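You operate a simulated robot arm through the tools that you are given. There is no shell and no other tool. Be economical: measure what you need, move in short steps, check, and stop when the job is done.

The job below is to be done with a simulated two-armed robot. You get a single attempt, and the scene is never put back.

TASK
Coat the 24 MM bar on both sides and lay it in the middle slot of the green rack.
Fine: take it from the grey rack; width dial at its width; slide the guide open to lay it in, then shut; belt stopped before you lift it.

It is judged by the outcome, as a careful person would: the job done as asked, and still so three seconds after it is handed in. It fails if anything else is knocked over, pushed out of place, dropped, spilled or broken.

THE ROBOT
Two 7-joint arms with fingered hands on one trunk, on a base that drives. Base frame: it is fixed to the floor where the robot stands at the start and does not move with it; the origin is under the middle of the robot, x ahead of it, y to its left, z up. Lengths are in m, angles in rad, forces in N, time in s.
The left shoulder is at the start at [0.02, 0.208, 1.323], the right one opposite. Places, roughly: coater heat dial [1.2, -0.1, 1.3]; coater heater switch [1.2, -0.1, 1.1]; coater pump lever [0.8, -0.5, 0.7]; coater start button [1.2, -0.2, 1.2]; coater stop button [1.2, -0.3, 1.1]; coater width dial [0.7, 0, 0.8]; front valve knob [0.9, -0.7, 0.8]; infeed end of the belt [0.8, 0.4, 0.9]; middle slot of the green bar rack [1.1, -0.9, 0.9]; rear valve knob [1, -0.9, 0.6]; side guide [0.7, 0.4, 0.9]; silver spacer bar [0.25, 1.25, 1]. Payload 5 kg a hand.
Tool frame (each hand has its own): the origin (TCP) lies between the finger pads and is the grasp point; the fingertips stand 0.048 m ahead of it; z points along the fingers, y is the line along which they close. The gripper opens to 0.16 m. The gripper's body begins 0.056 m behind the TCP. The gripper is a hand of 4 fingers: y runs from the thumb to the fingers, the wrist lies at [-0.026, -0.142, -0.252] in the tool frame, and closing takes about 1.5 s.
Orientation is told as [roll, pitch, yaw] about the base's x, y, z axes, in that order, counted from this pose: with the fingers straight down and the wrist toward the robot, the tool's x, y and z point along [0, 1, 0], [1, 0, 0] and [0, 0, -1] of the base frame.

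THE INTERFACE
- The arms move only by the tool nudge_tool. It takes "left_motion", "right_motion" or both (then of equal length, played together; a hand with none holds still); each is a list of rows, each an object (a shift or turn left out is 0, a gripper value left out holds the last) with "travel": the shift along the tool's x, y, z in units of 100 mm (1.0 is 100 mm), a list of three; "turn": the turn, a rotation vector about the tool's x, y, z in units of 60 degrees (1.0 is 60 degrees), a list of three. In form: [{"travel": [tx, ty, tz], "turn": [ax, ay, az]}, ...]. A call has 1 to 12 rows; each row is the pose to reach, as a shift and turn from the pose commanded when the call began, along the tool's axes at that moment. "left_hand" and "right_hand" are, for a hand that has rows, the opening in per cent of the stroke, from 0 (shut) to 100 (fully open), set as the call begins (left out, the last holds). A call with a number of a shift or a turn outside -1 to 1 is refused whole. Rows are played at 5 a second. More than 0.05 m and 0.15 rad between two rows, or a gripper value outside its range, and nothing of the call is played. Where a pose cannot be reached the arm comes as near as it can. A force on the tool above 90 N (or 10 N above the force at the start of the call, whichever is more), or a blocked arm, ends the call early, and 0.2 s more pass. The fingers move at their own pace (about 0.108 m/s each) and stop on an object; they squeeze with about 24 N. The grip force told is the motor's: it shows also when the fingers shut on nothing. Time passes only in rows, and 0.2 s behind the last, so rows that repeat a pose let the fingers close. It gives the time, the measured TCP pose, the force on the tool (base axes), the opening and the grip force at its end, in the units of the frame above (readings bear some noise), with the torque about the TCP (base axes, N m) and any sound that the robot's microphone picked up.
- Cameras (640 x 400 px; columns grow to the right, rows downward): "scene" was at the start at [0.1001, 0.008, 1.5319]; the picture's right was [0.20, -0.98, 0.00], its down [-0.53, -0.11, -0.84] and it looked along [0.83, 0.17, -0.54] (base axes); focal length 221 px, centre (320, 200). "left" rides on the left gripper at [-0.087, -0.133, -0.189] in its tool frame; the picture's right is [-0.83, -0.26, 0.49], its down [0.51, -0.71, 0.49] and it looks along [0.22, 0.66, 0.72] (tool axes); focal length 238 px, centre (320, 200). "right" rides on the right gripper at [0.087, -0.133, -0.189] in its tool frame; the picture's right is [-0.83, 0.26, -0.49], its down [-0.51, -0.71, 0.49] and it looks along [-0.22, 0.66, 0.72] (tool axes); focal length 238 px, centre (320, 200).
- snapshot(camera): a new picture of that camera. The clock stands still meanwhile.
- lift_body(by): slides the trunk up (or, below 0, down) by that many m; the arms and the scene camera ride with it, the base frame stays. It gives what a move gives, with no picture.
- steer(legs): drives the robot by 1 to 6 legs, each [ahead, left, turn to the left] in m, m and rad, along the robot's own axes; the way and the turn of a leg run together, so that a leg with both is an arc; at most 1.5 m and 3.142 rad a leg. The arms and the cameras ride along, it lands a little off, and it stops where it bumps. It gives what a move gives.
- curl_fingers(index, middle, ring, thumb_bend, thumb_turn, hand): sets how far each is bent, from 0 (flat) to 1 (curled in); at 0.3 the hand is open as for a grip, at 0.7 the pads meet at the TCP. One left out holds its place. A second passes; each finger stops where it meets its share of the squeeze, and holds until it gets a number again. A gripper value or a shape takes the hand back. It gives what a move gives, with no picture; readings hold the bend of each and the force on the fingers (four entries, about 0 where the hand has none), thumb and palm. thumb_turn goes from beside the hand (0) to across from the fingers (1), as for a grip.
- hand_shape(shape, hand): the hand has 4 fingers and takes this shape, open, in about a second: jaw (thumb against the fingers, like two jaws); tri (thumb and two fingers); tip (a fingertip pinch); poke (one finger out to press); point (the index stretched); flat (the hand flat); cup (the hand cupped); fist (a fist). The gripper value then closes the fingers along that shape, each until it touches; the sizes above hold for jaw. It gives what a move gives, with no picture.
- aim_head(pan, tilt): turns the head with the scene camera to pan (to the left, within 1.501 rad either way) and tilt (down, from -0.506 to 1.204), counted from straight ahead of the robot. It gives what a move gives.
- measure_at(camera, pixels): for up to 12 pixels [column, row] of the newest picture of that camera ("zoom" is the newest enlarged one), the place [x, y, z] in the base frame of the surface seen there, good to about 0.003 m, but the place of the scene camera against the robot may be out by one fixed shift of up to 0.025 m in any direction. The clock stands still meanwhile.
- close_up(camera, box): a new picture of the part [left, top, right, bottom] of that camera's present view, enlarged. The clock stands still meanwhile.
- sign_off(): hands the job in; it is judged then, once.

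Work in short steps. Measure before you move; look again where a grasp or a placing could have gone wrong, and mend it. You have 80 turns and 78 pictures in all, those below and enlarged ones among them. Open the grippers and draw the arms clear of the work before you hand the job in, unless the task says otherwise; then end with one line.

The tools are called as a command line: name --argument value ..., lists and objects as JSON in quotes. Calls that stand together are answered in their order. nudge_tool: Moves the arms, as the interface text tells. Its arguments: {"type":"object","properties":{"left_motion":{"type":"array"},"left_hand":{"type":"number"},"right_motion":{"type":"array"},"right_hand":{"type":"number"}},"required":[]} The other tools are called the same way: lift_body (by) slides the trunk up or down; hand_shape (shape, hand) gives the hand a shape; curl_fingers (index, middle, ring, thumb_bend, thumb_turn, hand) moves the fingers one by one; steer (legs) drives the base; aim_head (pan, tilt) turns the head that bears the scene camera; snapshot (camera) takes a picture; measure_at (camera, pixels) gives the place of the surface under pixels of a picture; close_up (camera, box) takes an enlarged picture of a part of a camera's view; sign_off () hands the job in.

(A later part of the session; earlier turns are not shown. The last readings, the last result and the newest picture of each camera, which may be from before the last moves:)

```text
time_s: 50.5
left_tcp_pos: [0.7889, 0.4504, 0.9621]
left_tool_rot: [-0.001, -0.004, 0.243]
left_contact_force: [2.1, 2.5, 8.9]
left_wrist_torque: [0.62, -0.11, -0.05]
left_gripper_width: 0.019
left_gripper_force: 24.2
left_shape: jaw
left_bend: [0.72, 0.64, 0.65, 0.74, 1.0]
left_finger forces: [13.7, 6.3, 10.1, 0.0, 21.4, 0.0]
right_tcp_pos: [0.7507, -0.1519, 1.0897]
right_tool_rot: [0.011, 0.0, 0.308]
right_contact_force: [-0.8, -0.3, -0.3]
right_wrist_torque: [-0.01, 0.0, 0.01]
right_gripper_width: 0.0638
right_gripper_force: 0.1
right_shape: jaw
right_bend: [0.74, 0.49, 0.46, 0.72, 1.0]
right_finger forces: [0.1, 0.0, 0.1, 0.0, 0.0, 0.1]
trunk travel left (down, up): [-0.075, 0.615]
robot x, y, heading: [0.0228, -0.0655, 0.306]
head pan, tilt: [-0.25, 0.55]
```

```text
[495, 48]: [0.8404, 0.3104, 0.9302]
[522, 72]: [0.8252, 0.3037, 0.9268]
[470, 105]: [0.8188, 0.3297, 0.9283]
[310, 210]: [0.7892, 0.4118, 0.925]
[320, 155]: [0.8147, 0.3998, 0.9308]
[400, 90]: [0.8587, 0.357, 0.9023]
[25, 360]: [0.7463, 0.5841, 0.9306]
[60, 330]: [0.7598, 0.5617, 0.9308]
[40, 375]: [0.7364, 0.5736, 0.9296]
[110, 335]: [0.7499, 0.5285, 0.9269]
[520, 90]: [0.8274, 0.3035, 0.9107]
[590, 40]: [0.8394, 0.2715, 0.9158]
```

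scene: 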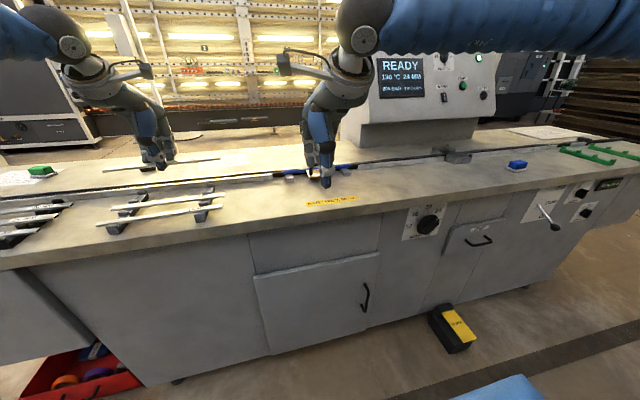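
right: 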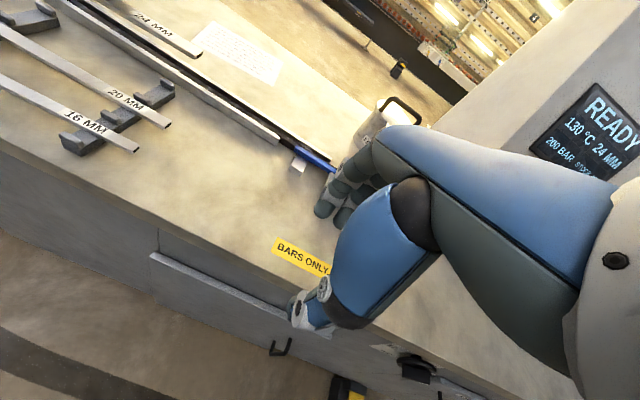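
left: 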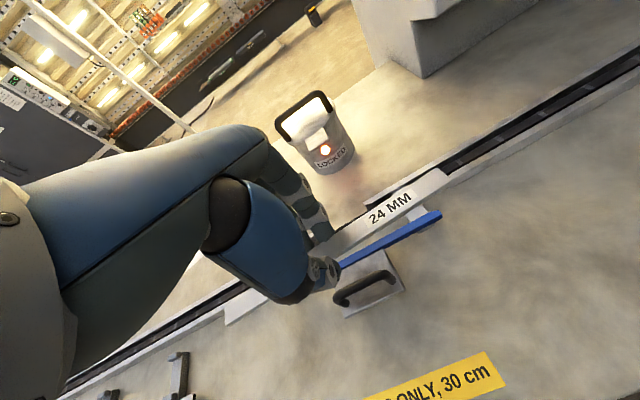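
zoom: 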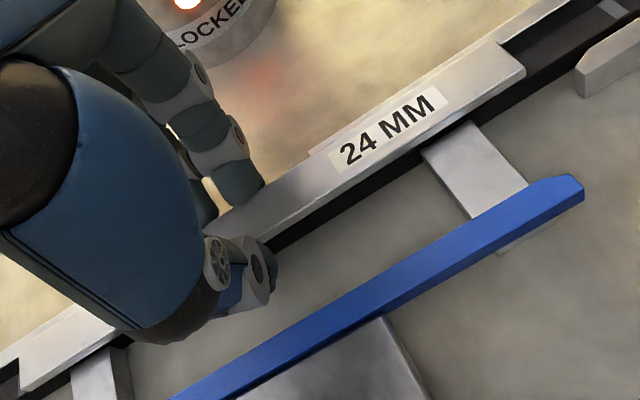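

The bar is level (top z≈0.930) and parallel over the belt. I'll release it and lift off.

nudge_tool --left_motion '[{"travel": [0, 0, 0]}, {"travel": [0, 0, 0]}, {"travel": [0, 0, 0]}, {"travel": [0, 0, 0]}, {"travel": [0, 0, -0.15]}, {"travel": [0, 0, -0.3]}, {"travel": [0, 0, -0.65]}, {"travel": [0, 0, -1.0]}]' --left_hand 28

close_up --camera "left" --box '[200, 150, 480, 340]'

```text
time_s: 52.3
left_tcp_pos: [0.789, 0.4502, 1.0608]
left_tool_rot: [0.002, 0.001, 0.243]
left_contact_force: [0.3, -1.1, -1.3]
left_wrist_torque: [0.02, -0.02, 0.01]
left_gripper_width: 0.0444
left_gripper_force: 0.0
left_shape: jaw
left_bend: [0.74, 0.55, 0.53, 0.74, 1.0]
left_finger forces: [0.0, 0.1, 0.0, 0.0, 0.0, 0.0]
right_tcp_pos: [0.7501, -0.1523, 1.0903]
right_tool_rot: [0.013, 0.003, 0.307]
right_contact_force: [-0.6, -0.2, -0.5]
right_wrist_torque: [0.04, -0.03, 0.01]
right_gripper_width: 0.0638
right_gripper_force: 0.1
right_shape: jaw
right_bend: [0.74, 0.49, 0.46, 0.72, 1.0]
right_finger forces: [0.0, 0.0, 0.0, 0.0, 0.1, 0.0]
trunk travel left (down, up): [-0.075, 0.615]
robot x, y, heading: [0.0211, -0.0695, 0.305]
head pan, tilt: [-0.25, 0.55]
```

```text
2.11 times, centred on (340, 245) of left
```

zoom: 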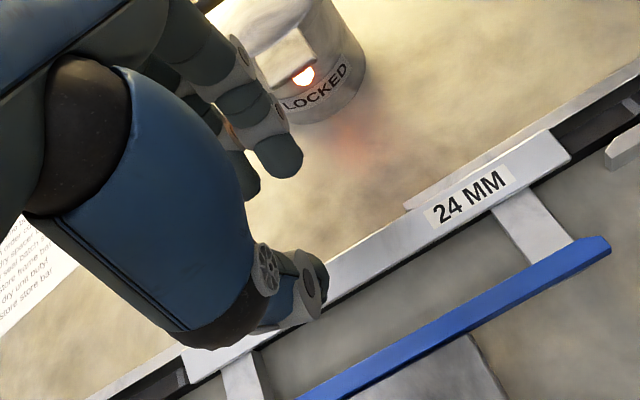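

The bar lies on the belt, label up. Now I'll take the guide handle with the left hand to shut it: the handle should be at d≈0.771, s −0.178.

nudge_tool --left_motion '[{"travel": [-0.02, -0.3, 0], "turn": [0, 0, -0.04]}, {"travel": [-0.05, -0.6, 0], "turn": [0, 0, -0.076]}, {"travel": [-0.07, -0.95, 0], "turn": [0, 0, -0.076]}]' --left_hand 40

nudge_tool --left_motion '[{"travel": [0, -0.25, 0]}]'

close_up --camera "left" --box '[240, 150, 480, 330]'

measure_at --camera "zoom" --pixels '[[300, 240], [320, 245], [340, 230], [360, 220], [330, 260], [380, 215]]'

```text
time_s: 53.1
left_tcp_pos: [0.6964, 0.4216, 1.0631]
left_tool_rot: [0.002, -0.002, 0.325]
left_contact_force: [-0.5, -0.6, 1.2]
left_wrist_torque: [0.02, -0.04, 0.0]
left_gripper_width: 0.0639
left_gripper_force: 0.0
left_shape: jaw
left_bend: [0.74, 0.49, 0.47, 0.72, 1.0]
left_finger forces: [0.0, 0.1, 0.0, 0.0, 0.1, 0.0]
right_tcp_pos: [0.7496, -0.1523, 1.0914]
right_tool_rot: [0.011, -0.001, 0.308]
right_contact_force: [-0.4, 0.0, 0.6]
right_wrist_torque: [-0.02, -0.16, -0.03]
right_gripper_width: 0.0638
right_gripper_force: 0.1
right_shape: jaw
right_bend: [0.74, 0.49, 0.46, 0.72, 1.0]
right_finger forces: [0.1, 0.1, 0.0, 0.0, 0.0, 0.0]
trunk travel left (down, up): [-0.075, 0.615]
robot x, y, heading: [0.0171, -0.0687, 0.305]
head pan, tilt: [-0.25, 0.55]
```

```text
time_s: 53.5
left_tcp_pos: [0.6742, 0.4154, 1.0635]
left_tool_rot: [0.0, -0.001, 0.324]
left_contact_force: [-1.2, 0.5, 0.5]
left_wrist_torque: [0.03, -0.15, 0.05]
left_gripper_width: 0.0637
left_gripper_force: 0.0
left_shape: jaw
left_bend: [0.74, 0.49, 0.47, 0.72, 1.0]
left_finger forces: [0.0, 0.0, 0.0, 0.1, 0.0, 0.0]
right_tcp_pos: [0.7488, -0.1503, 1.0917]
right_tool_rot: [0.011, -0.001, 0.308]
right_contact_force: [-1.1, 0.2, 0.4]
right_wrist_torque: [-0.05, -0.15, -0.02]
right_gripper_width: 0.0636
right_gripper_force: 0.1
right_shape: jaw
right_bend: [0.74, 0.49, 0.46, 0.72, 1.0]
right_finger forces: [0.1, 0.1, 0.0, 0.0, 0.0, 0.1]
trunk travel left (down, up): [-0.075, 0.615]
robot x, y, heading: [0.0196, -0.0662, 0.3]
head pan, tilt: [-0.25, 0.55]
```

```text
2.22 times, centred on (360, 240) of left
```

zoom: 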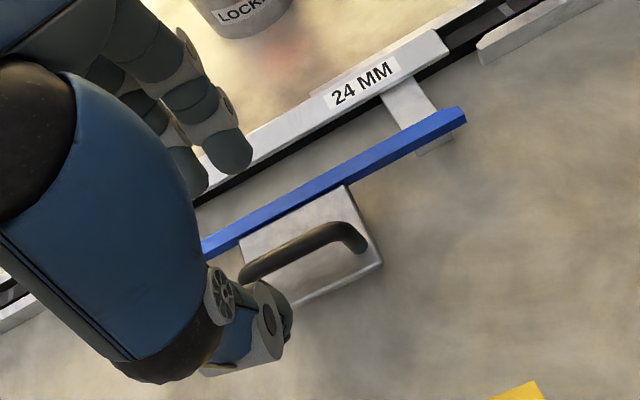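

```text
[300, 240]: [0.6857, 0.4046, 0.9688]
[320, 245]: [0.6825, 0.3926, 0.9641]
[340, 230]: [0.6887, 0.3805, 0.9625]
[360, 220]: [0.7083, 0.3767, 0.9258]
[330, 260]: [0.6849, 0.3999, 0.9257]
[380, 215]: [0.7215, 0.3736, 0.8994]
```

The handle is right between the thumb and fingers. I'll descend, grip it and push the guide towards the belt.

nudge_tool --left_motion '[{"travel": [0, 0.04, 0.3]}, {"travel": [0, 0.04, 0.6]}, {"travel": [0, 0.04, 0.79]}]'

nudge_tool --left_motion '[{"travel": [0, 0, 0]}, {"travel": [0, 0, 0]}, {"travel": [0, 0, 0]}, {"travel": [0, 0, 0]}, {"travel": [0, 0, 0]}]' --left_hand 0

nudge_tool --left_motion '[{"travel": [0, 0.1, 0]}, {"travel": [0, 0.2, 0]}, {"travel": [0, 0.3, 0]}, {"travel": [0, 0.37, 0]}, {"travel": [0, 0.41, 0]}]'

close_up --camera "left" --box '[200, 150, 480, 340]'

```text
time_s: 54.3
left_tcp_pos: [0.6792, 0.4148, 0.9823]
left_tool_rot: [-0.001, 0.0, 0.322]
left_contact_force: [-0.8, 0.9, 0.3]
left_wrist_torque: [-0.04, 0.03, -0.02]
left_gripper_width: 0.0637
left_gripper_force: 0.0
left_shape: jaw
left_bend: [0.74, 0.49, 0.47, 0.72, 1.0]
left_finger forces: [0.0, 0.0, 0.1, 0.0, 0.1, 0.0]
right_tcp_pos: [0.7501, -0.1506, 1.0903]
right_tool_rot: [0.011, 0.002, 0.308]
right_contact_force: [0.7, 0.1, 1.0]
right_wrist_torque: [-0.01, -0.02, 0.0]
right_gripper_width: 0.0641
right_gripper_force: 0.1
right_shape: jaw
right_bend: [0.74, 0.49, 0.46, 0.72, 1.0]
right_finger forces: [0.1, 0.1, 0.1, 0.0, 0.0, 0.0]
trunk travel left (down, up): [-0.075, 0.615]
robot x, y, heading: [0.0205, -0.069, 0.302]
head pan, tilt: [-0.25, 0.55]
```

```text
time_s: 55.5
left_tcp_pos: [0.6795, 0.4154, 0.9805]
left_tool_rot: [0.0, 0.002, 0.322]
left_contact_force: [-0.1, -1.1, -8.3]
left_wrist_torque: [0.03, -0.09, -0.11]
left_gripper_width: 0.0001
left_gripper_force: 23.5
left_shape: jaw
left_bend: [0.7, 0.7, 0.7, 0.7, 1.0]
left_finger forces: [12.3, 4.9, 2.3, 0.1, 21.0, 0.1]
right_tcp_pos: [0.7497, -0.1505, 1.0898]
right_tool_rot: [0.011, 0.003, 0.307]
right_contact_force: [-0.8, 0.2, 0.3]
right_wrist_torque: [-0.01, 0.0, -0.01]
right_gripper_width: 0.0638
right_gripper_force: 0.1
right_shape: jaw
right_bend: [0.74, 0.49, 0.46, 0.72, 1.0]
right_finger forces: [0.0, 0.1, 0.1, 0.0, 0.0, 0.0]
trunk travel left (down, up): [-0.075, 0.615]
robot x, y, heading: [0.019, -0.0673, 0.304]
head pan, tilt: [-0.25, 0.55]
```

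```text
time_s: 56.7
left_tcp_pos: [0.717, 0.4269, 0.9809]
left_tool_rot: [0.0, 0.0, 0.324]
left_contact_force: [1.0, -0.2, -14.7]
left_wrist_torque: [-0.01, -0.13, -0.16]
left_gripper_width: 0.0
left_gripper_force: 23.7
left_shape: jaw
left_bend: [0.7, 0.7, 0.7, 0.7, 1.0]
left_finger forces: [13.0, 5.5, 2.6, 0.1, 20.6, 0.1]
right_tcp_pos: [0.7519, -0.1511, 1.0893]
right_tool_rot: [0.01, 0.001, 0.307]
right_contact_force: [0.2, 0.8, -0.5]
right_wrist_torque: [0.01, -0.03, -0.04]
right_gripper_width: 0.0639
right_gripper_force: 0.0
right_shape: jaw
right_bend: [0.74, 0.49, 0.46, 0.72, 1.0]
right_finger forces: [0.0, 0.1, 0.1, 0.1, 0.1, 0.0]
trunk travel left (down, up): [-0.075, 0.615]
robot x, y, heading: [0.0201, -0.068, 0.304]
head pan, tilt: [-0.25, 0.55]
```

```text
2.11 times, centred on (340, 245) of left
```

zoom: 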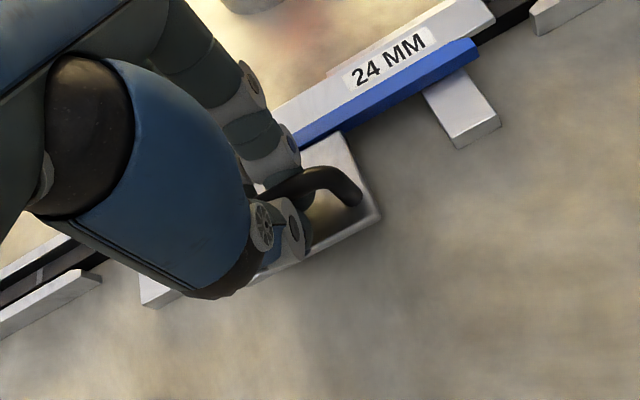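

The guide is against the bar now. I'll push on in small steps until it comes up firm.

nudge_tool --left_motion '[{"travel": [0, 0.03, 0]}, {"travel": [0, 0.06, 0]}, {"travel": [0, 0.09, 0]}, {"travel": [0, 0.09, 0]}]'

close_up --camera "left" --box '[200, 110, 480, 300]'

```text
time_s: 57.7
left_tcp_pos: [0.7239, 0.4298, 0.981]
left_tool_rot: [-0.001, 0.001, 0.323]
left_contact_force: [-26.0, -12.7, -17.2]
left_wrist_torque: [-0.22, 0.55, 0.02]
left_gripper_width: 0.0
left_gripper_force: 24.1
left_shape: jaw
left_bend: [0.7, 0.7, 0.7, 0.69, 1.0]
left_finger forces: [8.0, 3.5, 0.5, 0.0, 31.3, 0.0]
right_tcp_pos: [0.7496, -0.1509, 1.0903]
right_tool_rot: [0.009, 0.0, 0.311]
right_contact_force: [-0.1, 0.6, -0.4]
right_wrist_torque: [-0.02, -0.02, 0.03]
right_gripper_width: 0.0639
right_gripper_force: 0.1
right_shape: jaw
right_bend: [0.74, 0.49, 0.46, 0.72, 1.0]
right_finger forces: [0.0, 0.0, 0.0, 0.0, 0.1, 0.0]
trunk travel left (down, up): [-0.075, 0.615]
robot x, y, heading: [0.0205, -0.0676, 0.305]
head pan, tilt: [-0.25, 0.55]
```

```text
2.11 times, centred on (340, 205) of left
```

zoom: 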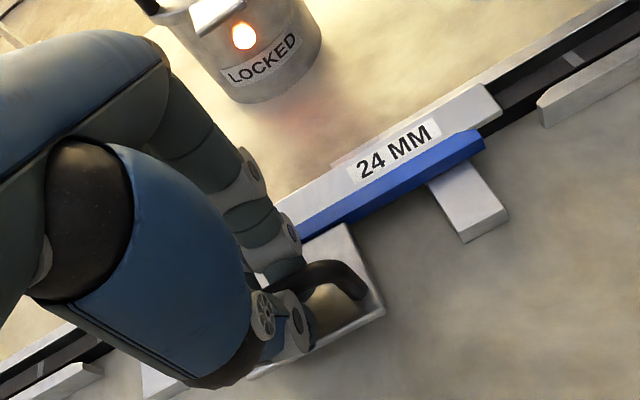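

The guide is firmly shut (about 28 N), and the bar sits between guide and back rail. I'll release the handle, lift the left hand clear and check.

nudge_tool --left_motion '[{"travel": [0, 0, 0]}, {"travel": [0, 0, 0]}, {"travel": [0, 0, 0]}, {"travel": [0, 0, 0]}, {"travel": [0, 0, -0.3]}, {"travel": [0, 0, -0.65]}, {"travel": [0, 0, -1.0]}]' --left_hand 40

nudge_tool --left_motion '[{"travel": [0, -0.4, 0]}, {"travel": [0, -0.8, 0]}, {"travel": [0, -1.0, 0]}]'

steer --legs '[[0, -0.36, 0.018]]'

aim_head --pan -0.2 --tilt 0.4

snapshot --camera "scene"

```text
time_s: 59.3
left_tcp_pos: [0.7254, 0.4298, 1.0825]
left_tool_rot: [0.003, 0.0, 0.324]
left_contact_force: [-0.9, -0.3, 0.0]
left_wrist_torque: [0.07, -0.02, 0.03]
left_gripper_width: 0.0636
left_gripper_force: 0.0
left_shape: jaw
left_bend: [0.74, 0.49, 0.47, 0.72, 1.0]
left_finger forces: [0.0, 0.1, 0.0, 0.1, 0.0, 0.0]
right_tcp_pos: [0.7494, -0.1512, 1.0915]
right_tool_rot: [0.011, 0.0, 0.306]
right_contact_force: [-0.7, -1.1, 0.1]
right_wrist_torque: [0.02, -0.08, 0.03]
right_gripper_width: 0.0641
right_gripper_force: 0.1
right_shape: jaw
right_bend: [0.74, 0.49, 0.46, 0.72, 1.0]
right_finger forces: [0.1, 0.0, 0.0, 0.1, 0.0, 0.1]
trunk travel left (down, up): [-0.075, 0.615]
robot x, y, heading: [0.0223, -0.0677, 0.301]
head pan, tilt: [-0.25, 0.55]
```

```text
time_s: 60.1
left_tcp_pos: [0.6301, 0.397, 1.0829]
left_tool_rot: [-0.001, -0.002, 0.326]
left_contact_force: [-0.6, 0.1, 0.2]
left_wrist_torque: [0.01, -0.04, -0.01]
left_gripper_width: 0.0637
left_gripper_force: 0.1
left_shape: jaw
left_bend: [0.74, 0.49, 0.46, 0.72, 1.0]
left_finger forces: [0.0, 0.0, 0.0, 0.0, 0.0, 0.0]
right_tcp_pos: [0.7497, -0.1514, 1.0911]
right_tool_rot: [0.012, -0.001, 0.308]
right_contact_force: [-0.7, 0.3, 0.3]
right_wrist_torque: [-0.01, -0.06, 0.02]
right_gripper_width: 0.0638
right_gripper_force: 0.0
right_shape: jaw
right_bend: [0.74, 0.49, 0.46, 0.72, 1.0]
right_finger forces: [0.1, 0.1, 0.0, 0.0, 0.1, 0.0]
trunk travel left (down, up): [-0.075, 0.615]
robot x, y, heading: [0.0226, -0.0691, 0.302]
head pan, tilt: [-0.25, 0.55]
```

```text
time_s: 62.5
left_tcp_pos: [0.7353, 0.0588, 1.083]
left_tool_rot: [0.002, 0.0, 0.345]
left_contact_force: [0.5, -0.2, 0.4]
left_wrist_torque: [0.09, 0.03, 0.03]
left_gripper_width: 0.0639
left_gripper_force: 0.3
left_shape: jaw
left_bend: [0.74, 0.49, 0.46, 0.72, 1.0]
left_finger forces: [0.0, 0.0, 0.0, 0.0, 0.0, 0.0]
right_tcp_pos: [0.8673, -0.4869, 1.0898]
right_tool_rot: [0.013, 0.002, 0.331]
right_contact_force: [0.2, -1.0, 0.2]
right_wrist_torque: [0.12, 0.06, 0.04]
right_gripper_width: 0.0637
right_gripper_force: 0.1
right_shape: jaw
right_bend: [0.74, 0.49, 0.46, 0.72, 1.0]
right_finger forces: [0.0, 0.0, 0.0, 0.0, 0.0, 0.1]
trunk travel left (down, up): [-0.075, 0.615]
robot x, y, heading: [0.1333, -0.4187, 0.326]
head pan, tilt: [-0.25, 0.55]
```

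```text
time_s: 63.2
left_tcp_pos: [0.7367, 0.06, 1.0819]
left_tool_rot: [0.0, 0.0, 0.345]
left_contact_force: [-0.1, -1.0, -0.4]
left_wrist_torque: [0.0, -0.02, 0.02]
left_gripper_width: 0.0637
left_gripper_force: 0.2
left_shape: jaw
left_bend: [0.74, 0.49, 0.46, 0.72, 1.0]
left_finger forces: [0.1, 0.0, 0.0, 0.0, 0.0, 0.0]
right_tcp_pos: [0.8662, -0.4851, 1.09]
right_tool_rot: [0.01, 0.003, 0.331]
right_contact_force: [0.3, -0.6, 0.0]
right_wrist_torque: [-0.02, -0.01, 0.02]
right_gripper_width: 0.064
right_gripper_force: 0.0
right_shape: jaw
right_bend: [0.74, 0.49, 0.46, 0.72, 1.0]
right_finger forces: [0.0, 0.0, 0.0, 0.1, 0.0, 0.1]
trunk travel left (down, up): [-0.075, 0.615]
robot x, y, heading: [0.1411, -0.4163, 0.329]
head pan, tilt: [-0.201, 0.4]
```

```text
25 pictures are left
```

scene: 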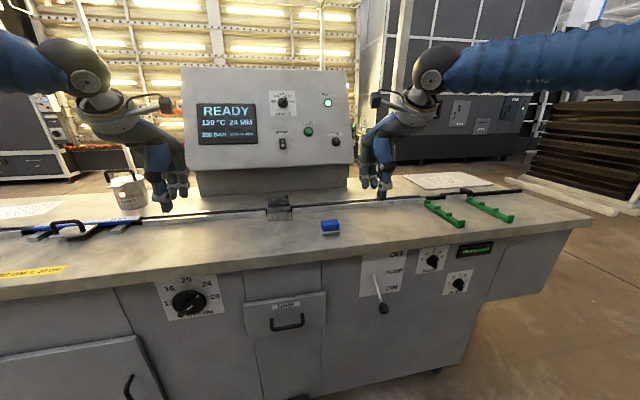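

Now the valves are viewed nearly square, so I'll enlarge them, and measure the start and stop buttons.

close_up --camera "scene" --box '[355, 235, 505, 320]'

measure_at --camera "scene" --pixels '[[308, 131], [336, 142], [308, 145], [336, 155], [432, 262], [458, 285]]'

```text
4.27 times, centred on (430, 278) of scene
```

zoom: 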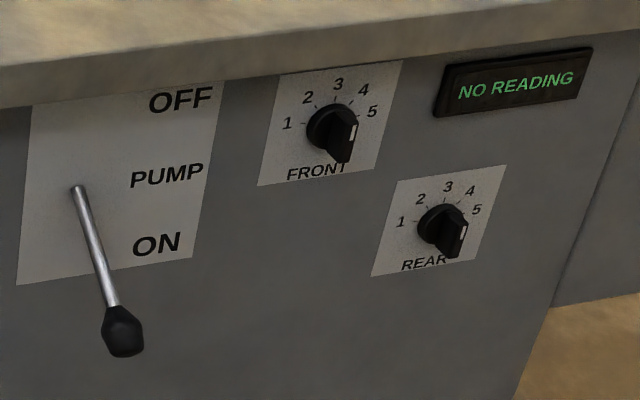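

```text
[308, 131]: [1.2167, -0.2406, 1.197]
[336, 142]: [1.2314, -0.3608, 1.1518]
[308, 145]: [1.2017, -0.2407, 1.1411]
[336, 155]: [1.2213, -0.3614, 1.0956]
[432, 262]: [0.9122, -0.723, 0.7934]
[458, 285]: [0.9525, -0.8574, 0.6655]
```

Both valve knobs look alike; I'll enlarge them further to read their pointers.

close_up --camera "scene" --box '[412, 248, 477, 305]'

```text
7.02 times, centred on (444, 276) of scene
```

zoom: 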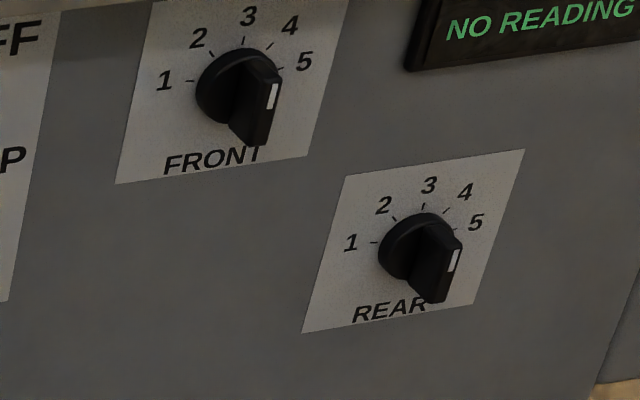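

Both valve pointers read 3, so the valves are set alike. I'll turn the right hand forward again, closed, to press START.

nudge_tool --right_motion '[{"travel": [0, 0, -0.15], "turn": [-0.125, 0, 0]}, {"travel": [0, 0, -0.3], "turn": [-0.25, 0, 0]}, {"travel": [0, 0, -0.45], "turn": [-0.375, 0, 0]}, {"travel": [0, 0, -0.6], "turn": [-0.5, 0, 0]}, {"travel": [0, 0, -0.75], "turn": [-0.625, 0, 0]}, {"travel": [0, 0, -0.9], "turn": [-0.75, 0, 0]}]' --right_hand 0

nudge_tool --right_motion '[{"travel": [0.2, 0, 0], "turn": [-0.125, 0, 0]}, {"travel": [0.4, 0, 0], "turn": [-0.25, 0, 0]}, {"travel": [0.6, 0, 0], "turn": [-0.375, 0, 0]}, {"travel": [0.8, 0, 0], "turn": [-0.5, 0, 0]}, {"travel": [1.0, 0, 0], "turn": [-0.625, 0, 0]}, {"travel": [1.0, 0, 0], "turn": [-0.75, 0, 0]}]'

snapshot --camera "right"

```text
time_s: 64.6
left_tcp_pos: [0.7366, 0.0594, 1.0828]
left_tool_rot: [0.0, 0.0, 0.345]
left_contact_force: [1.0, 0.1, -0.2]
left_wrist_torque: [-0.01, 0.02, 0.0]
left_gripper_width: 0.0639
left_gripper_force: 0.0
left_shape: jaw
left_bend: [0.74, 0.49, 0.46, 0.72, 1.0]
left_finger forces: [0.1, 0.0, 0.0, 0.1, 0.1, 0.0]
right_tcp_pos: [0.8665, -0.4865, 1.1818]
right_tool_rot: [0.018, -0.785, 0.317]
right_contact_force: [-0.7, -0.8, 0.8]
right_wrist_torque: [0.01, 0.03, 0.02]
right_gripper_width: 0.0
right_gripper_force: 23.5
right_shape: jaw
right_bend: [0.7, 0.7, 0.7, 0.61, 1.0]
right_finger forces: [0.0, 0.1, 0.0, 0.0, 0.0, 0.1]
trunk travel left (down, up): [-0.075, 0.615]
robot x, y, heading: [0.1345, -0.4151, 0.328]
head pan, tilt: [-0.201, 0.4]
```

```text
time_s: 66.0
left_tcp_pos: [0.7363, 0.0602, 1.0807]
left_tool_rot: [-0.002, -0.001, 0.344]
left_contact_force: [0.4, -0.4, 0.4]
left_wrist_torque: [0.01, 0.03, -0.03]
left_gripper_width: 0.0637
left_gripper_force: 0.1
left_shape: jaw
left_bend: [0.74, 0.49, 0.46, 0.72, 1.0]
left_finger forces: [0.0, 0.1, 0.1, 0.0, 0.0, 0.0]
right_tcp_pos: [0.836, -0.3948, 1.1831]
right_tool_rot: [1.646, -1.558, -1.316]
right_contact_force: [-0.1, 0.6, -0.5]
right_wrist_torque: [-0.02, 0.0, 0.01]
right_gripper_width: 0.0
right_gripper_force: 23.6
right_shape: jaw
right_bend: [0.7, 0.7, 0.7, 0.61, 1.0]
right_finger forces: [0.0, 0.0, 0.0, 0.1, 0.1, 0.0]
trunk travel left (down, up): [-0.075, 0.615]
robot x, y, heading: [0.1373, -0.4185, 0.327]
head pan, tilt: [-0.201, 0.4]
```

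```text
22 pictures are left
```

right: 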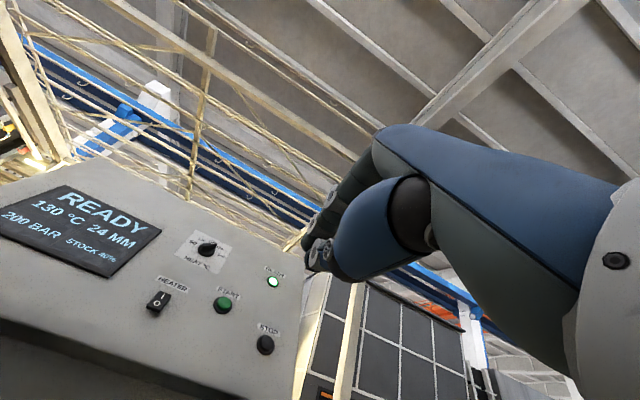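

I see START at (223, 304) and STOP at (265, 344), and I'll measure them with the right camera along with the fingertips.

measure_at --camera "right" --pixels '[[223, 303], [265, 344], [223, 320], [240, 315], [275, 362], [318, 262], [308, 235], [322, 245]]'

```text
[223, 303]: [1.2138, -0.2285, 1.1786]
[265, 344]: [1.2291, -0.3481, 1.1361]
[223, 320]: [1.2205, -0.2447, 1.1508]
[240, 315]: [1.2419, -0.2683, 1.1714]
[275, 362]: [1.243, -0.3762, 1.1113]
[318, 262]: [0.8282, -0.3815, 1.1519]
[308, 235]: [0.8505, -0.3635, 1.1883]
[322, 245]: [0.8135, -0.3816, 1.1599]
```

START is at d 1.078, s 0.602, z 1.179. I'll move left 38 mm and forward to just short of the button.

nudge_tool --right_motion '[{"travel": [0.2, 0, 0.3]}, {"travel": [0.38, 0, 0.65]}, {"travel": [0.38, 0, 1.0]}]'

nudge_tool --right_motion '[{"travel": [0, 0, 0.35]}, {"travel": [0, 0, 0.7]}, {"travel": [0, 0, 1.0]}]'

nudge_tool --right_motion '[{"travel": [0, 0, 0.35]}, {"travel": [0, 0, 0.7]}, {"travel": [0, 0, 1.0]}]'

close_up --camera "right" --box '[200, 150, 440, 320]'

```text
time_s: 66.8
left_tcp_pos: [0.7361, 0.0601, 1.0817]
left_tool_rot: [-0.002, 0.002, 0.346]
left_contact_force: [0.6, 0.0, 0.1]
left_wrist_torque: [-0.04, 0.0, -0.03]
left_gripper_width: 0.0638
left_gripper_force: 0.0
left_shape: jaw
left_bend: [0.74, 0.49, 0.46, 0.72, 1.0]
left_finger forces: [0.0, 0.0, 0.0, 0.1, 0.1, 0.0]
right_tcp_pos: [0.9191, -0.3234, 1.1773]
right_tool_rot: [1.38, -1.559, -1.051]
right_contact_force: [1.3, 0.2, 0.5]
right_wrist_torque: [-0.04, -0.02, 0.01]
right_gripper_width: 0.0
right_gripper_force: 24.3
right_shape: jaw
right_bend: [0.7, 0.7, 0.7, 0.61, 1.0]
right_finger forces: [0.0, 0.1, 0.0, 0.0, 0.0, 0.0]
trunk travel left (down, up): [-0.075, 0.615]
robot x, y, heading: [0.1335, -0.4217, 0.326]
head pan, tilt: [-0.201, 0.4]
```

```text
time_s: 67.6
left_tcp_pos: [0.7381, 0.0598, 1.0807]
left_tool_rot: [0.0, 0.001, 0.346]
left_contact_force: [0.6, 1.4, -0.5]
left_wrist_torque: [-0.06, 0.06, 0.0]
left_gripper_width: 0.0637
left_gripper_force: 0.1
left_shape: jaw
left_bend: [0.74, 0.49, 0.46, 0.72, 1.0]
left_finger forces: [0.0, 0.0, 0.0, 0.1, 0.0, 0.1]
right_tcp_pos: [1.0137, -0.292, 1.1797]
right_tool_rot: [1.323, -1.56, -0.993]
right_contact_force: [0.8, 0.4, -0.6]
right_wrist_torque: [0.04, -0.05, 0.02]
right_gripper_width: 0.0
right_gripper_force: 23.8
right_shape: jaw
right_bend: [0.7, 0.7, 0.7, 0.61, 1.0]
right_finger forces: [0.0, 0.0, 0.0, 0.1, 0.0, 0.0]
trunk travel left (down, up): [-0.075, 0.615]
robot x, y, heading: [0.1381, -0.4175, 0.328]
head pan, tilt: [-0.201, 0.4]
```

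```text
time_s: 68.4
left_tcp_pos: [0.7352, 0.0602, 1.0805]
left_tool_rot: [-0.001, 0.002, 0.346]
left_contact_force: [-0.2, 0.7, 0.1]
left_wrist_torque: [-0.06, 0.03, -0.04]
left_gripper_width: 0.0639
left_gripper_force: 0.1
left_shape: jaw
left_bend: [0.74, 0.49, 0.46, 0.72, 1.0]
left_finger forces: [0.0, 0.0, 0.0, 0.0, 0.1, 0.0]
right_tcp_pos: [1.1078, -0.2615, 1.18]
right_tool_rot: [1.396, -1.561, -1.063]
right_contact_force: [0.9, 0.2, -0.4]
right_wrist_torque: [0.01, -0.07, -0.03]
right_gripper_width: 0.0002
right_gripper_force: 23.5
right_shape: jaw
right_bend: [0.7, 0.7, 0.7, 0.61, 1.0]
right_finger forces: [0.0, 0.0, 0.0, 0.1, 0.0, 0.0]
trunk travel left (down, up): [-0.075, 0.615]
robot x, y, heading: [0.1336, -0.4233, 0.326]
head pan, tilt: [-0.201, 0.4]
```

```text
2.35 times, centred on (320, 235) of right
```

zoom: 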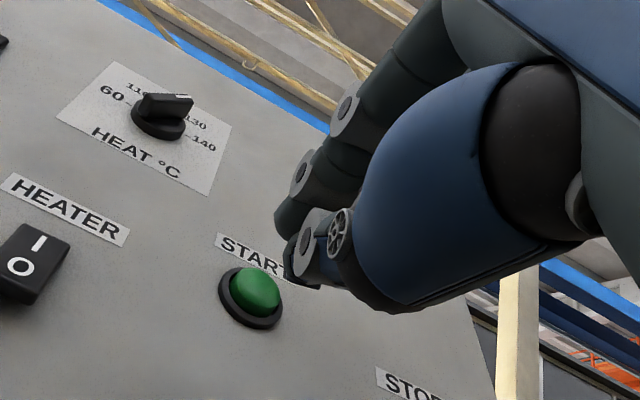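

The tips are in line with START, with about 6 cm to go. I'll advance slowly and press.

nudge_tool --right_motion '[{"travel": [0, 0, 0.3]}, {"travel": [0, 0, 0.55]}, {"travel": [0, 0, 0.6]}, {"travel": [0, 0, 0.65]}, {"travel": [0, 0, 0.68]}]'

close_up --camera "scene" --box '[170, 60, 370, 260]'

```text
time_s: 69.6
left_tcp_pos: [0.734, 0.059, 1.0826]
left_tool_rot: [0.002, 0.001, 0.345]
left_contact_force: [-0.2, 0.5, -0.8]
left_wrist_torque: [0.01, -0.01, 0.0]
left_gripper_width: 0.0635
left_gripper_force: 0.1
left_shape: jaw
left_bend: [0.74, 0.49, 0.46, 0.72, 1.0]
left_finger forces: [0.1, 0.0, 0.0, 0.1, 0.0, 0.0]
right_tcp_pos: [1.1698, -0.2389, 1.179]
right_tool_rot: [1.26, -1.56, -0.928]
right_contact_force: [-17.7, -6.8, -9.4]
right_wrist_torque: [-0.2, 0.66, -0.07]
right_gripper_width: 0.0001
right_gripper_force: 23.7
right_shape: jaw
right_bend: [0.7, 0.7, 0.7, 0.61, 1.0]
right_finger forces: [0.0, 0.0, 0.1, 0.1, 0.1, 0.1]
trunk travel left (down, up): [-0.075, 0.615]
robot x, y, heading: [0.1357, -0.4169, 0.327]
head pan, tilt: [-0.201, 0.4]
heard: click
```

```text
2.00 times, centred on (270, 160) of scene
```

zoom: 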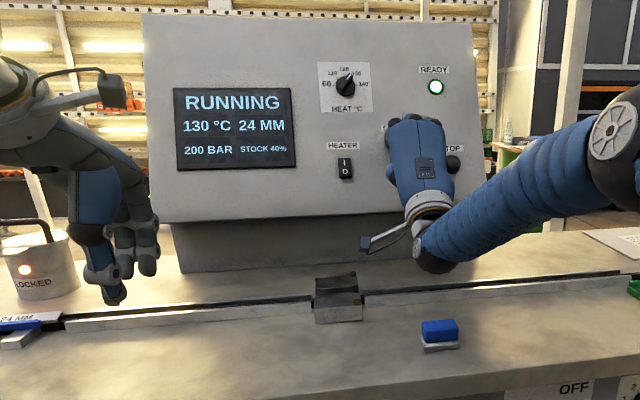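

It clicked and the panel shows RUNNING. I'll draw back and shift in front of STOP while the bar travels.

nudge_tool --right_motion '[{"travel": [0, 0, -0.4]}, {"travel": [0, 0, -0.8]}, {"travel": [-0.4, -0.2, -0.9]}, {"travel": [-0.8, -0.35, -0.9]}, {"travel": [-1.0, -0.43, -0.9]}]'

nudge_tool --right_motion '[{"travel": [-0.18, 0, 0]}, {"travel": [-0.18, 0, 0]}]'

aim_head --pan -0.4 --tilt 0.35

snapshot --camera "scene"

```text
time_s: 70.8
left_tcp_pos: [0.7353, 0.0596, 1.0813]
left_tool_rot: [0.0, 0.0, 0.346]
left_contact_force: [0.6, 0.1, 0.4]
left_wrist_torque: [0.04, 0.0, -0.01]
left_gripper_width: 0.0639
left_gripper_force: 0.1
left_shape: jaw
left_bend: [0.74, 0.49, 0.46, 0.72, 1.0]
left_finger forces: [0.0, 0.0, 0.1, 0.0, 0.0, 0.1]
right_tcp_pos: [1.1177, -0.3607, 1.1355]
right_tool_rot: [1.376, -1.558, -1.043]
right_contact_force: [0.0, -0.4, -0.2]
right_wrist_torque: [0.03, 0.02, 0.04]
right_gripper_width: 0.0001
right_gripper_force: 24.2
right_shape: jaw
right_bend: [0.7, 0.7, 0.7, 0.61, 1.0]
right_finger forces: [0.0, 0.0, 0.0, 0.0, 0.0, 0.1]
trunk travel left (down, up): [-0.075, 0.615]
robot x, y, heading: [0.1383, -0.4228, 0.333]
head pan, tilt: [-0.201, 0.4]
```

```text
time_s: 71.4
left_tcp_pos: [0.7357, 0.0598, 1.0827]
left_tool_rot: [0.001, 0.0, 0.345]
left_contact_force: [-0.4, -0.1, -0.6]
left_wrist_torque: [-0.01, -0.04, 0.0]
left_gripper_width: 0.0638
left_gripper_force: 0.1
left_shape: jaw
left_bend: [0.74, 0.49, 0.46, 0.72, 1.0]
left_finger forces: [0.0, 0.0, 0.1, 0.0, 0.0, 0.0]
right_tcp_pos: [1.1241, -0.3778, 1.1376]
right_tool_rot: [1.464, -1.559, -1.133]
right_contact_force: [1.0, 0.7, 0.1]
right_wrist_torque: [0.04, 0.01, -0.03]
right_gripper_width: 0.0002
right_gripper_force: 24.3
right_shape: jaw
right_bend: [0.7, 0.7, 0.7, 0.61, 1.0]
right_finger forces: [0.1, 0.0, 0.0, 0.0, 0.1, 0.0]
trunk travel left (down, up): [-0.075, 0.615]
robot x, y, heading: [0.1324, -0.416, 0.328]
head pan, tilt: [-0.201, 0.4]
```

```text
time_s: 72.1
left_tcp_pos: [0.7371, 0.0604, 1.0827]
left_tool_rot: [-0.001, 0.0, 0.345]
left_contact_force: [0.2, 0.2, -0.1]
left_wrist_torque: [0.01, -0.03, -0.01]
left_gripper_width: 0.0636
left_gripper_force: 0.1
left_shape: jaw
left_bend: [0.74, 0.49, 0.46, 0.72, 1.0]
left_finger forces: [0.0, 0.1, 0.0, 0.1, 0.1, 0.1]
right_tcp_pos: [1.1239, -0.3787, 1.1361]
right_tool_rot: [1.443, -1.56, -1.113]
right_contact_force: [0.6, -0.4, -0.3]
right_wrist_torque: [0.04, -0.01, -0.01]
right_gripper_width: 0.0
right_gripper_force: 23.9
right_shape: jaw
right_bend: [0.7, 0.7, 0.7, 0.61, 1.0]
right_finger forces: [0.0, 0.1, 0.0, 0.0, 0.0, 0.0]
trunk travel left (down, up): [-0.075, 0.615]
robot x, y, heading: [0.1387, -0.4172, 0.326]
head pan, tilt: [-0.4, 0.351]
```

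```text
19 pictures are left
```

scene: 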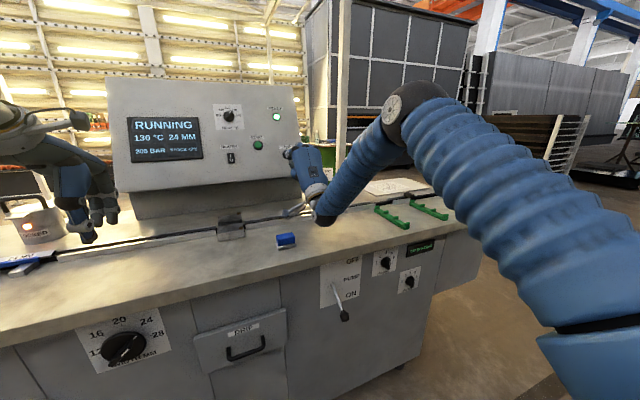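

The tips stand about 6 cm in front of STOP. I'll wait a few seconds and see where the bar is.

nudge_tool --right_motion '[{"travel": [0, 0, 0]}, {"travel": [0, 0, 0]}, {"travel": [0, 0, 0]}, {"travel": [0, 0, 0]}, {"travel": [0, 0, 0]}, {"travel": [0, 0, 0]}, {"travel": [0, 0, 0]}, {"travel": [0, 0, 0]}, {"travel": [0, 0, 0]}, {"travel": [0, 0, 0]}]'

close_up --camera "scene" --box '[0, 100, 480, 350]'

```text
time_s: 74.3
left_tcp_pos: [0.7354, 0.0602, 1.082]
left_tool_rot: [-0.001, 0.0, 0.345]
left_contact_force: [-0.4, 0.3, 0.0]
left_wrist_torque: [0.02, 0.0, 0.01]
left_gripper_width: 0.064
left_gripper_force: 0.1
left_shape: jaw
left_bend: [0.74, 0.49, 0.46, 0.72, 1.0]
left_finger forces: [0.1, 0.0, 0.1, 0.1, 0.1, 0.0]
right_tcp_pos: [1.1239, -0.3787, 1.1377]
right_tool_rot: [1.445, -1.561, -1.115]
right_contact_force: [0.3, 0.1, 0.9]
right_wrist_torque: [-0.02, -0.01, -0.01]
right_gripper_width: 0.0004
right_gripper_force: 24.0
right_shape: jaw
right_bend: [0.7, 0.7, 0.7, 0.61, 1.0]
right_finger forces: [0.0, 0.1, 0.1, 0.0, 0.0, 0.0]
trunk travel left (down, up): [-0.075, 0.615]
robot x, y, heading: [0.1364, -0.421, 0.33]
head pan, tilt: [-0.4, 0.351]
```

```text
1.33 times, centred on (240, 225) of scene
```

zoom: 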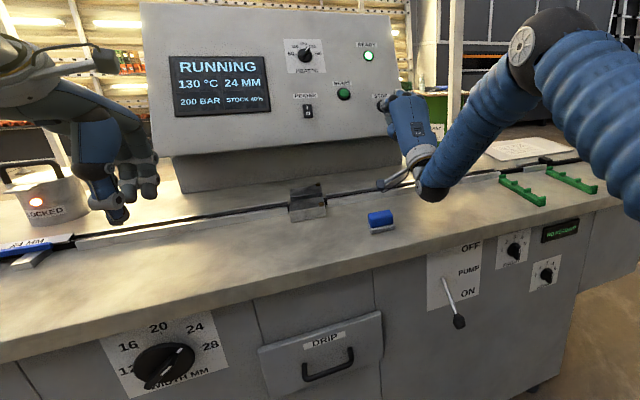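

The label is still near the infeed, so I'll check whether the bar moves: measure its end now and again after a wait.

close_up --camera "scene" --box '[0, 220, 130, 290]'

nudge_tool --right_motion '[{"travel": [0, 0, 0]}, {"travel": [0, 0, 0]}, {"travel": [0, 0, 0]}, {"travel": [0, 0, 0]}, {"travel": [0, 0, 0]}, {"travel": [0, 0, 0]}, {"travel": [0, 0, 0]}, {"travel": [0, 0, 0]}, {"travel": [0, 0, 0]}, {"travel": [0, 0, 0]}]'

close_up --camera "scene" --box '[0, 220, 130, 290]'

```text
4.92 times, centred on (65, 255) of scene
```

zoom: 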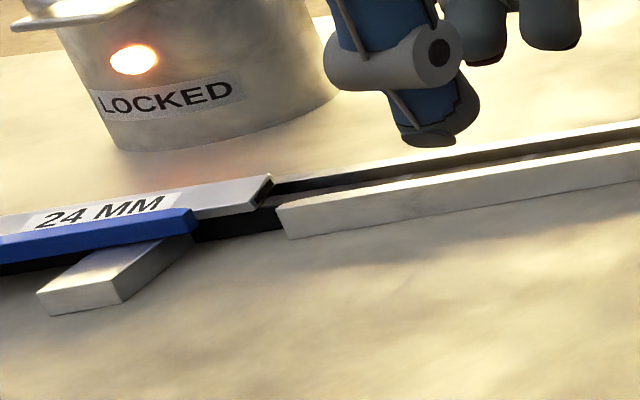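

```text
time_s: 76.5
left_tcp_pos: [0.7353, 0.0606, 1.0819]
left_tool_rot: [0.0, 0.0, 0.346]
left_contact_force: [-0.7, 0.6, 0.0]
left_wrist_torque: [-0.03, 0.01, 0.03]
left_gripper_width: 0.0639
left_gripper_force: 0.0
left_shape: jaw
left_bend: [0.74, 0.49, 0.46, 0.72, 1.0]
left_finger forces: [0.0, 0.1, 0.0, 0.0, 0.0, 0.1]
right_tcp_pos: [1.1241, -0.3794, 1.137]
right_tool_rot: [1.445, -1.56, -1.117]
right_contact_force: [-0.4, 0.3, -0.1]
right_wrist_torque: [-0.01, 0.03, -0.02]
right_gripper_width: 0.0
right_gripper_force: 23.9
right_shape: jaw
right_bend: [0.7, 0.7, 0.7, 0.61, 1.0]
right_finger forces: [0.1, 0.0, 0.0, 0.0, 0.1, 0.0]
trunk travel left (down, up): [-0.075, 0.615]
robot x, y, heading: [0.133, -0.416, 0.326]
head pan, tilt: [-0.4, 0.351]
```

```text
4.92 times, centred on (65, 255) of scene
```

zoom: 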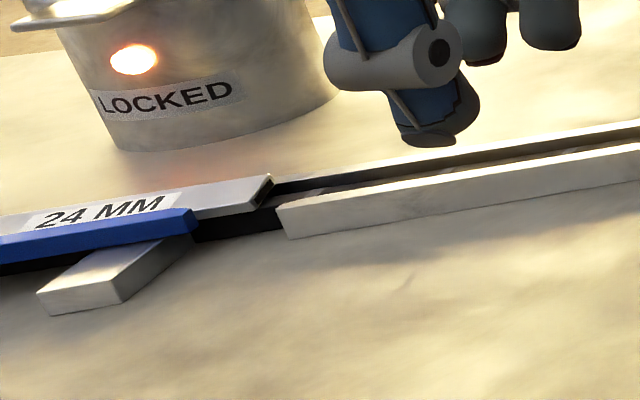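

The bar is not moving, so it is either clamped or not resting on the belt. I'll measure its height and position.

measure_at --camera "zoom" --pixels '[[265, 180], [200, 213], [240, 208], [150, 192], [20, 220], [190, 195], [285, 187], [300, 200], [285, 210], [180, 218], [240, 228], [350, 195]]'

snapshot --camera "left"

```text
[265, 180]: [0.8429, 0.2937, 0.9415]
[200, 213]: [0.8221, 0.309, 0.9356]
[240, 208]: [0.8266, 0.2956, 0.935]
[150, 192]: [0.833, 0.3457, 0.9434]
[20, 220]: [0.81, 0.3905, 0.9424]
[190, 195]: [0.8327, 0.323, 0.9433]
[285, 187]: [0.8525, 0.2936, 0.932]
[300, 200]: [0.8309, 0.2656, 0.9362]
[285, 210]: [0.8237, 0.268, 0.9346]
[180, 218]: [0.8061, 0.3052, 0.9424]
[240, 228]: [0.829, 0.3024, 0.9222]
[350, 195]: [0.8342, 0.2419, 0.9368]
```

```text
15 pictures are left
```

left: 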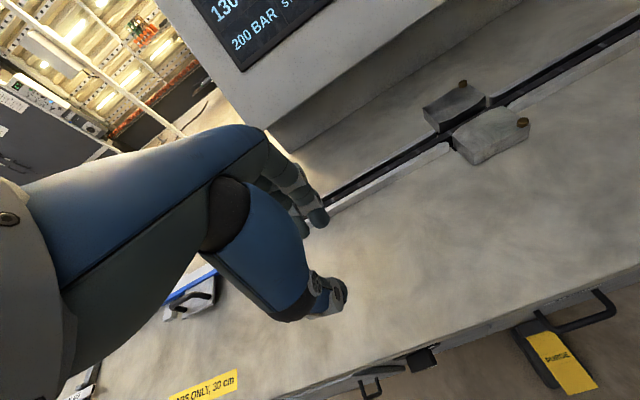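

The bar is level in place but seems squeezed by the guide I pushed hard. I'll retract the right hand, drive left and ease the guide slightly with the left hand.

nudge_tool --right_motion '[{"travel": [0, 0, -0.4]}, {"travel": [0, 0, -0.8]}, {"travel": [0, 0, -1.0]}]'

steer --legs '[[0, 0.33, 0]]'

```text
time_s: 77.3
left_tcp_pos: [0.7356, 0.059, 1.0828]
left_tool_rot: [0.0, 0.0, 0.347]
left_contact_force: [0.1, -0.9, 0.4]
left_wrist_torque: [0.0, -0.06, 0.02]
left_gripper_width: 0.0638
left_gripper_force: 0.1
left_shape: jaw
left_bend: [0.74, 0.49, 0.46, 0.72, 1.0]
left_finger forces: [0.0, 0.0, 0.0, 0.1, 0.0, 0.1]
right_tcp_pos: [1.0298, -0.4108, 1.1364]
right_tool_rot: [1.573, -1.559, -1.243]
right_contact_force: [-0.5, 0.1, 0.0]
right_wrist_torque: [0.0, 0.0, -0.05]
right_gripper_width: 0.0
right_gripper_force: 24.3
right_shape: jaw
right_bend: [0.7, 0.7, 0.7, 0.61, 1.0]
right_finger forces: [0.0, 0.0, 0.0, 0.1, 0.0, 0.0]
trunk travel left (down, up): [-0.075, 0.615]
robot x, y, heading: [0.1361, -0.417, 0.33]
head pan, tilt: [-0.4, 0.351]
```

```text
time_s: 79.5
left_tcp_pos: [0.625, 0.3785, 1.0823]
left_tool_rot: [0.0, 0.0, 0.35]
left_contact_force: [-0.2, 1.2, 0.3]
left_wrist_torque: [-0.11, -0.02, -0.03]
left_gripper_width: 0.0639
left_gripper_force: 0.0
left_shape: jaw
left_bend: [0.74, 0.49, 0.46, 0.72, 1.0]
left_finger forces: [0.0, 0.1, 0.0, 0.0, 0.0, 0.0]
right_tcp_pos: [0.9225, -0.0914, 1.1366]
right_tool_rot: [1.441, -1.56, -1.107]
right_contact_force: [-0.1, 0.7, 0.6]
right_wrist_torque: [0.02, 0.04, -0.1]
right_gripper_width: 0.0003
right_gripper_force: 23.8
right_shape: jaw
right_bend: [0.7, 0.7, 0.7, 0.61, 1.0]
right_finger forces: [0.0, 0.1, 0.0, 0.0, 0.0, 0.1]
trunk travel left (down, up): [-0.075, 0.615]
robot x, y, heading: [0.0317, -0.1037, 0.331]
head pan, tilt: [-0.4, 0.351]
```

Left TCP is at d 0.713, s −0.160. I'll move over the handle, go down and look at it before gripping.

nudge_tool --left_motion '[{"travel": [0.05, 0.35, 0], "turn": [0, 0, 0.026]}, {"travel": [0.1, 0.7, 0], "turn": [0, 0, 0.026]}, {"travel": [0.15, 1.0, 0], "turn": [0, 0, 0.026]}]' --left_hand 40

nudge_tool --left_motion '[{"travel": [0, 0.09, 0.3]}]'

close_up --camera "left" --box '[220, 110, 500, 300]'

measure_at --camera "zoom" --pixels '[[310, 260], [330, 270], [310, 140], [420, 90], [430, 110], [450, 75], [350, 190], [300, 215], [400, 165], [480, 75], [520, 60], [480, 115]]'

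```text
time_s: 80.3
left_tcp_pos: [0.714, 0.4261, 1.0793]
left_tool_rot: [-0.001, 0.001, 0.323]
left_contact_force: [0.5, 1.5, -1.2]
left_wrist_torque: [-0.05, 0.04, 0.02]
left_gripper_width: 0.0639
left_gripper_force: 0.1
left_shape: jaw
left_bend: [0.74, 0.49, 0.46, 0.72, 1.0]
left_finger forces: [0.0, 0.0, 0.1, 0.0, 0.0, 0.0]
right_tcp_pos: [0.9239, -0.0904, 1.1347]
right_tool_rot: [1.329, -1.558, -0.994]
right_contact_force: [1.3, 0.7, -0.7]
right_wrist_torque: [0.03, -0.04, -0.02]
right_gripper_width: 0.0
right_gripper_force: 23.6
right_shape: jaw
right_bend: [0.7, 0.7, 0.7, 0.61, 1.0]
right_finger forces: [0.1, 0.0, 0.0, 0.1, 0.0, 0.0]
trunk travel left (down, up): [-0.075, 0.615]
robot x, y, heading: [0.0288, -0.1032, 0.331]
head pan, tilt: [-0.4, 0.351]
```

```text
time_s: 80.7
left_tcp_pos: [0.7235, 0.4283, 1.0474]
left_tool_rot: [0.001, 0.002, 0.323]
left_contact_force: [0.5, 0.3, -0.4]
left_wrist_torque: [-0.07, 0.07, -0.02]
left_gripper_width: 0.0636
left_gripper_force: 0.0
left_shape: jaw
left_bend: [0.74, 0.49, 0.46, 0.72, 1.0]
left_finger forces: [0.1, 0.0, 0.1, 0.1, 0.0, 0.0]
right_tcp_pos: [0.9247, -0.0905, 1.1333]
right_tool_rot: [1.204, -1.557, -0.869]
right_contact_force: [1.5, 1.2, -0.8]
right_wrist_torque: [0.06, -0.12, -0.03]
right_gripper_width: 0.0
right_gripper_force: 24.3
right_shape: jaw
right_bend: [0.7, 0.7, 0.7, 0.61, 1.0]
right_finger forces: [0.0, 0.0, 0.0, 0.0, 0.0, 0.1]
trunk travel left (down, up): [-0.075, 0.615]
robot x, y, heading: [0.0241, -0.1061, 0.328]
head pan, tilt: [-0.4, 0.351]
```

```text
2.11 times, centred on (360, 205) of left
```

zoom: 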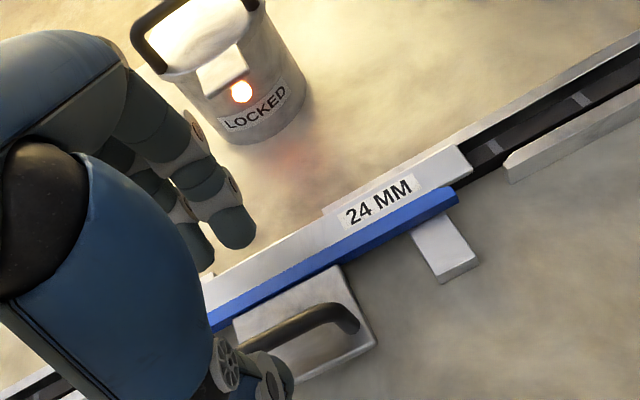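

```text
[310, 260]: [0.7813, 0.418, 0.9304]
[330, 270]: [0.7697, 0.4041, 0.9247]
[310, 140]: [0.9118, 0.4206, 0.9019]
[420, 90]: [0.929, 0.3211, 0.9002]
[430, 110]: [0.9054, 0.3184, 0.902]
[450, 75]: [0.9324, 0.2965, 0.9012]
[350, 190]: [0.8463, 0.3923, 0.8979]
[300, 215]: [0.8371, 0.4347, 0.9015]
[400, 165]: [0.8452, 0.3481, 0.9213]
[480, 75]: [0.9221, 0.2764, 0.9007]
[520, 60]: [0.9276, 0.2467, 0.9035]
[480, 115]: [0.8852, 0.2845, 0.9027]
```

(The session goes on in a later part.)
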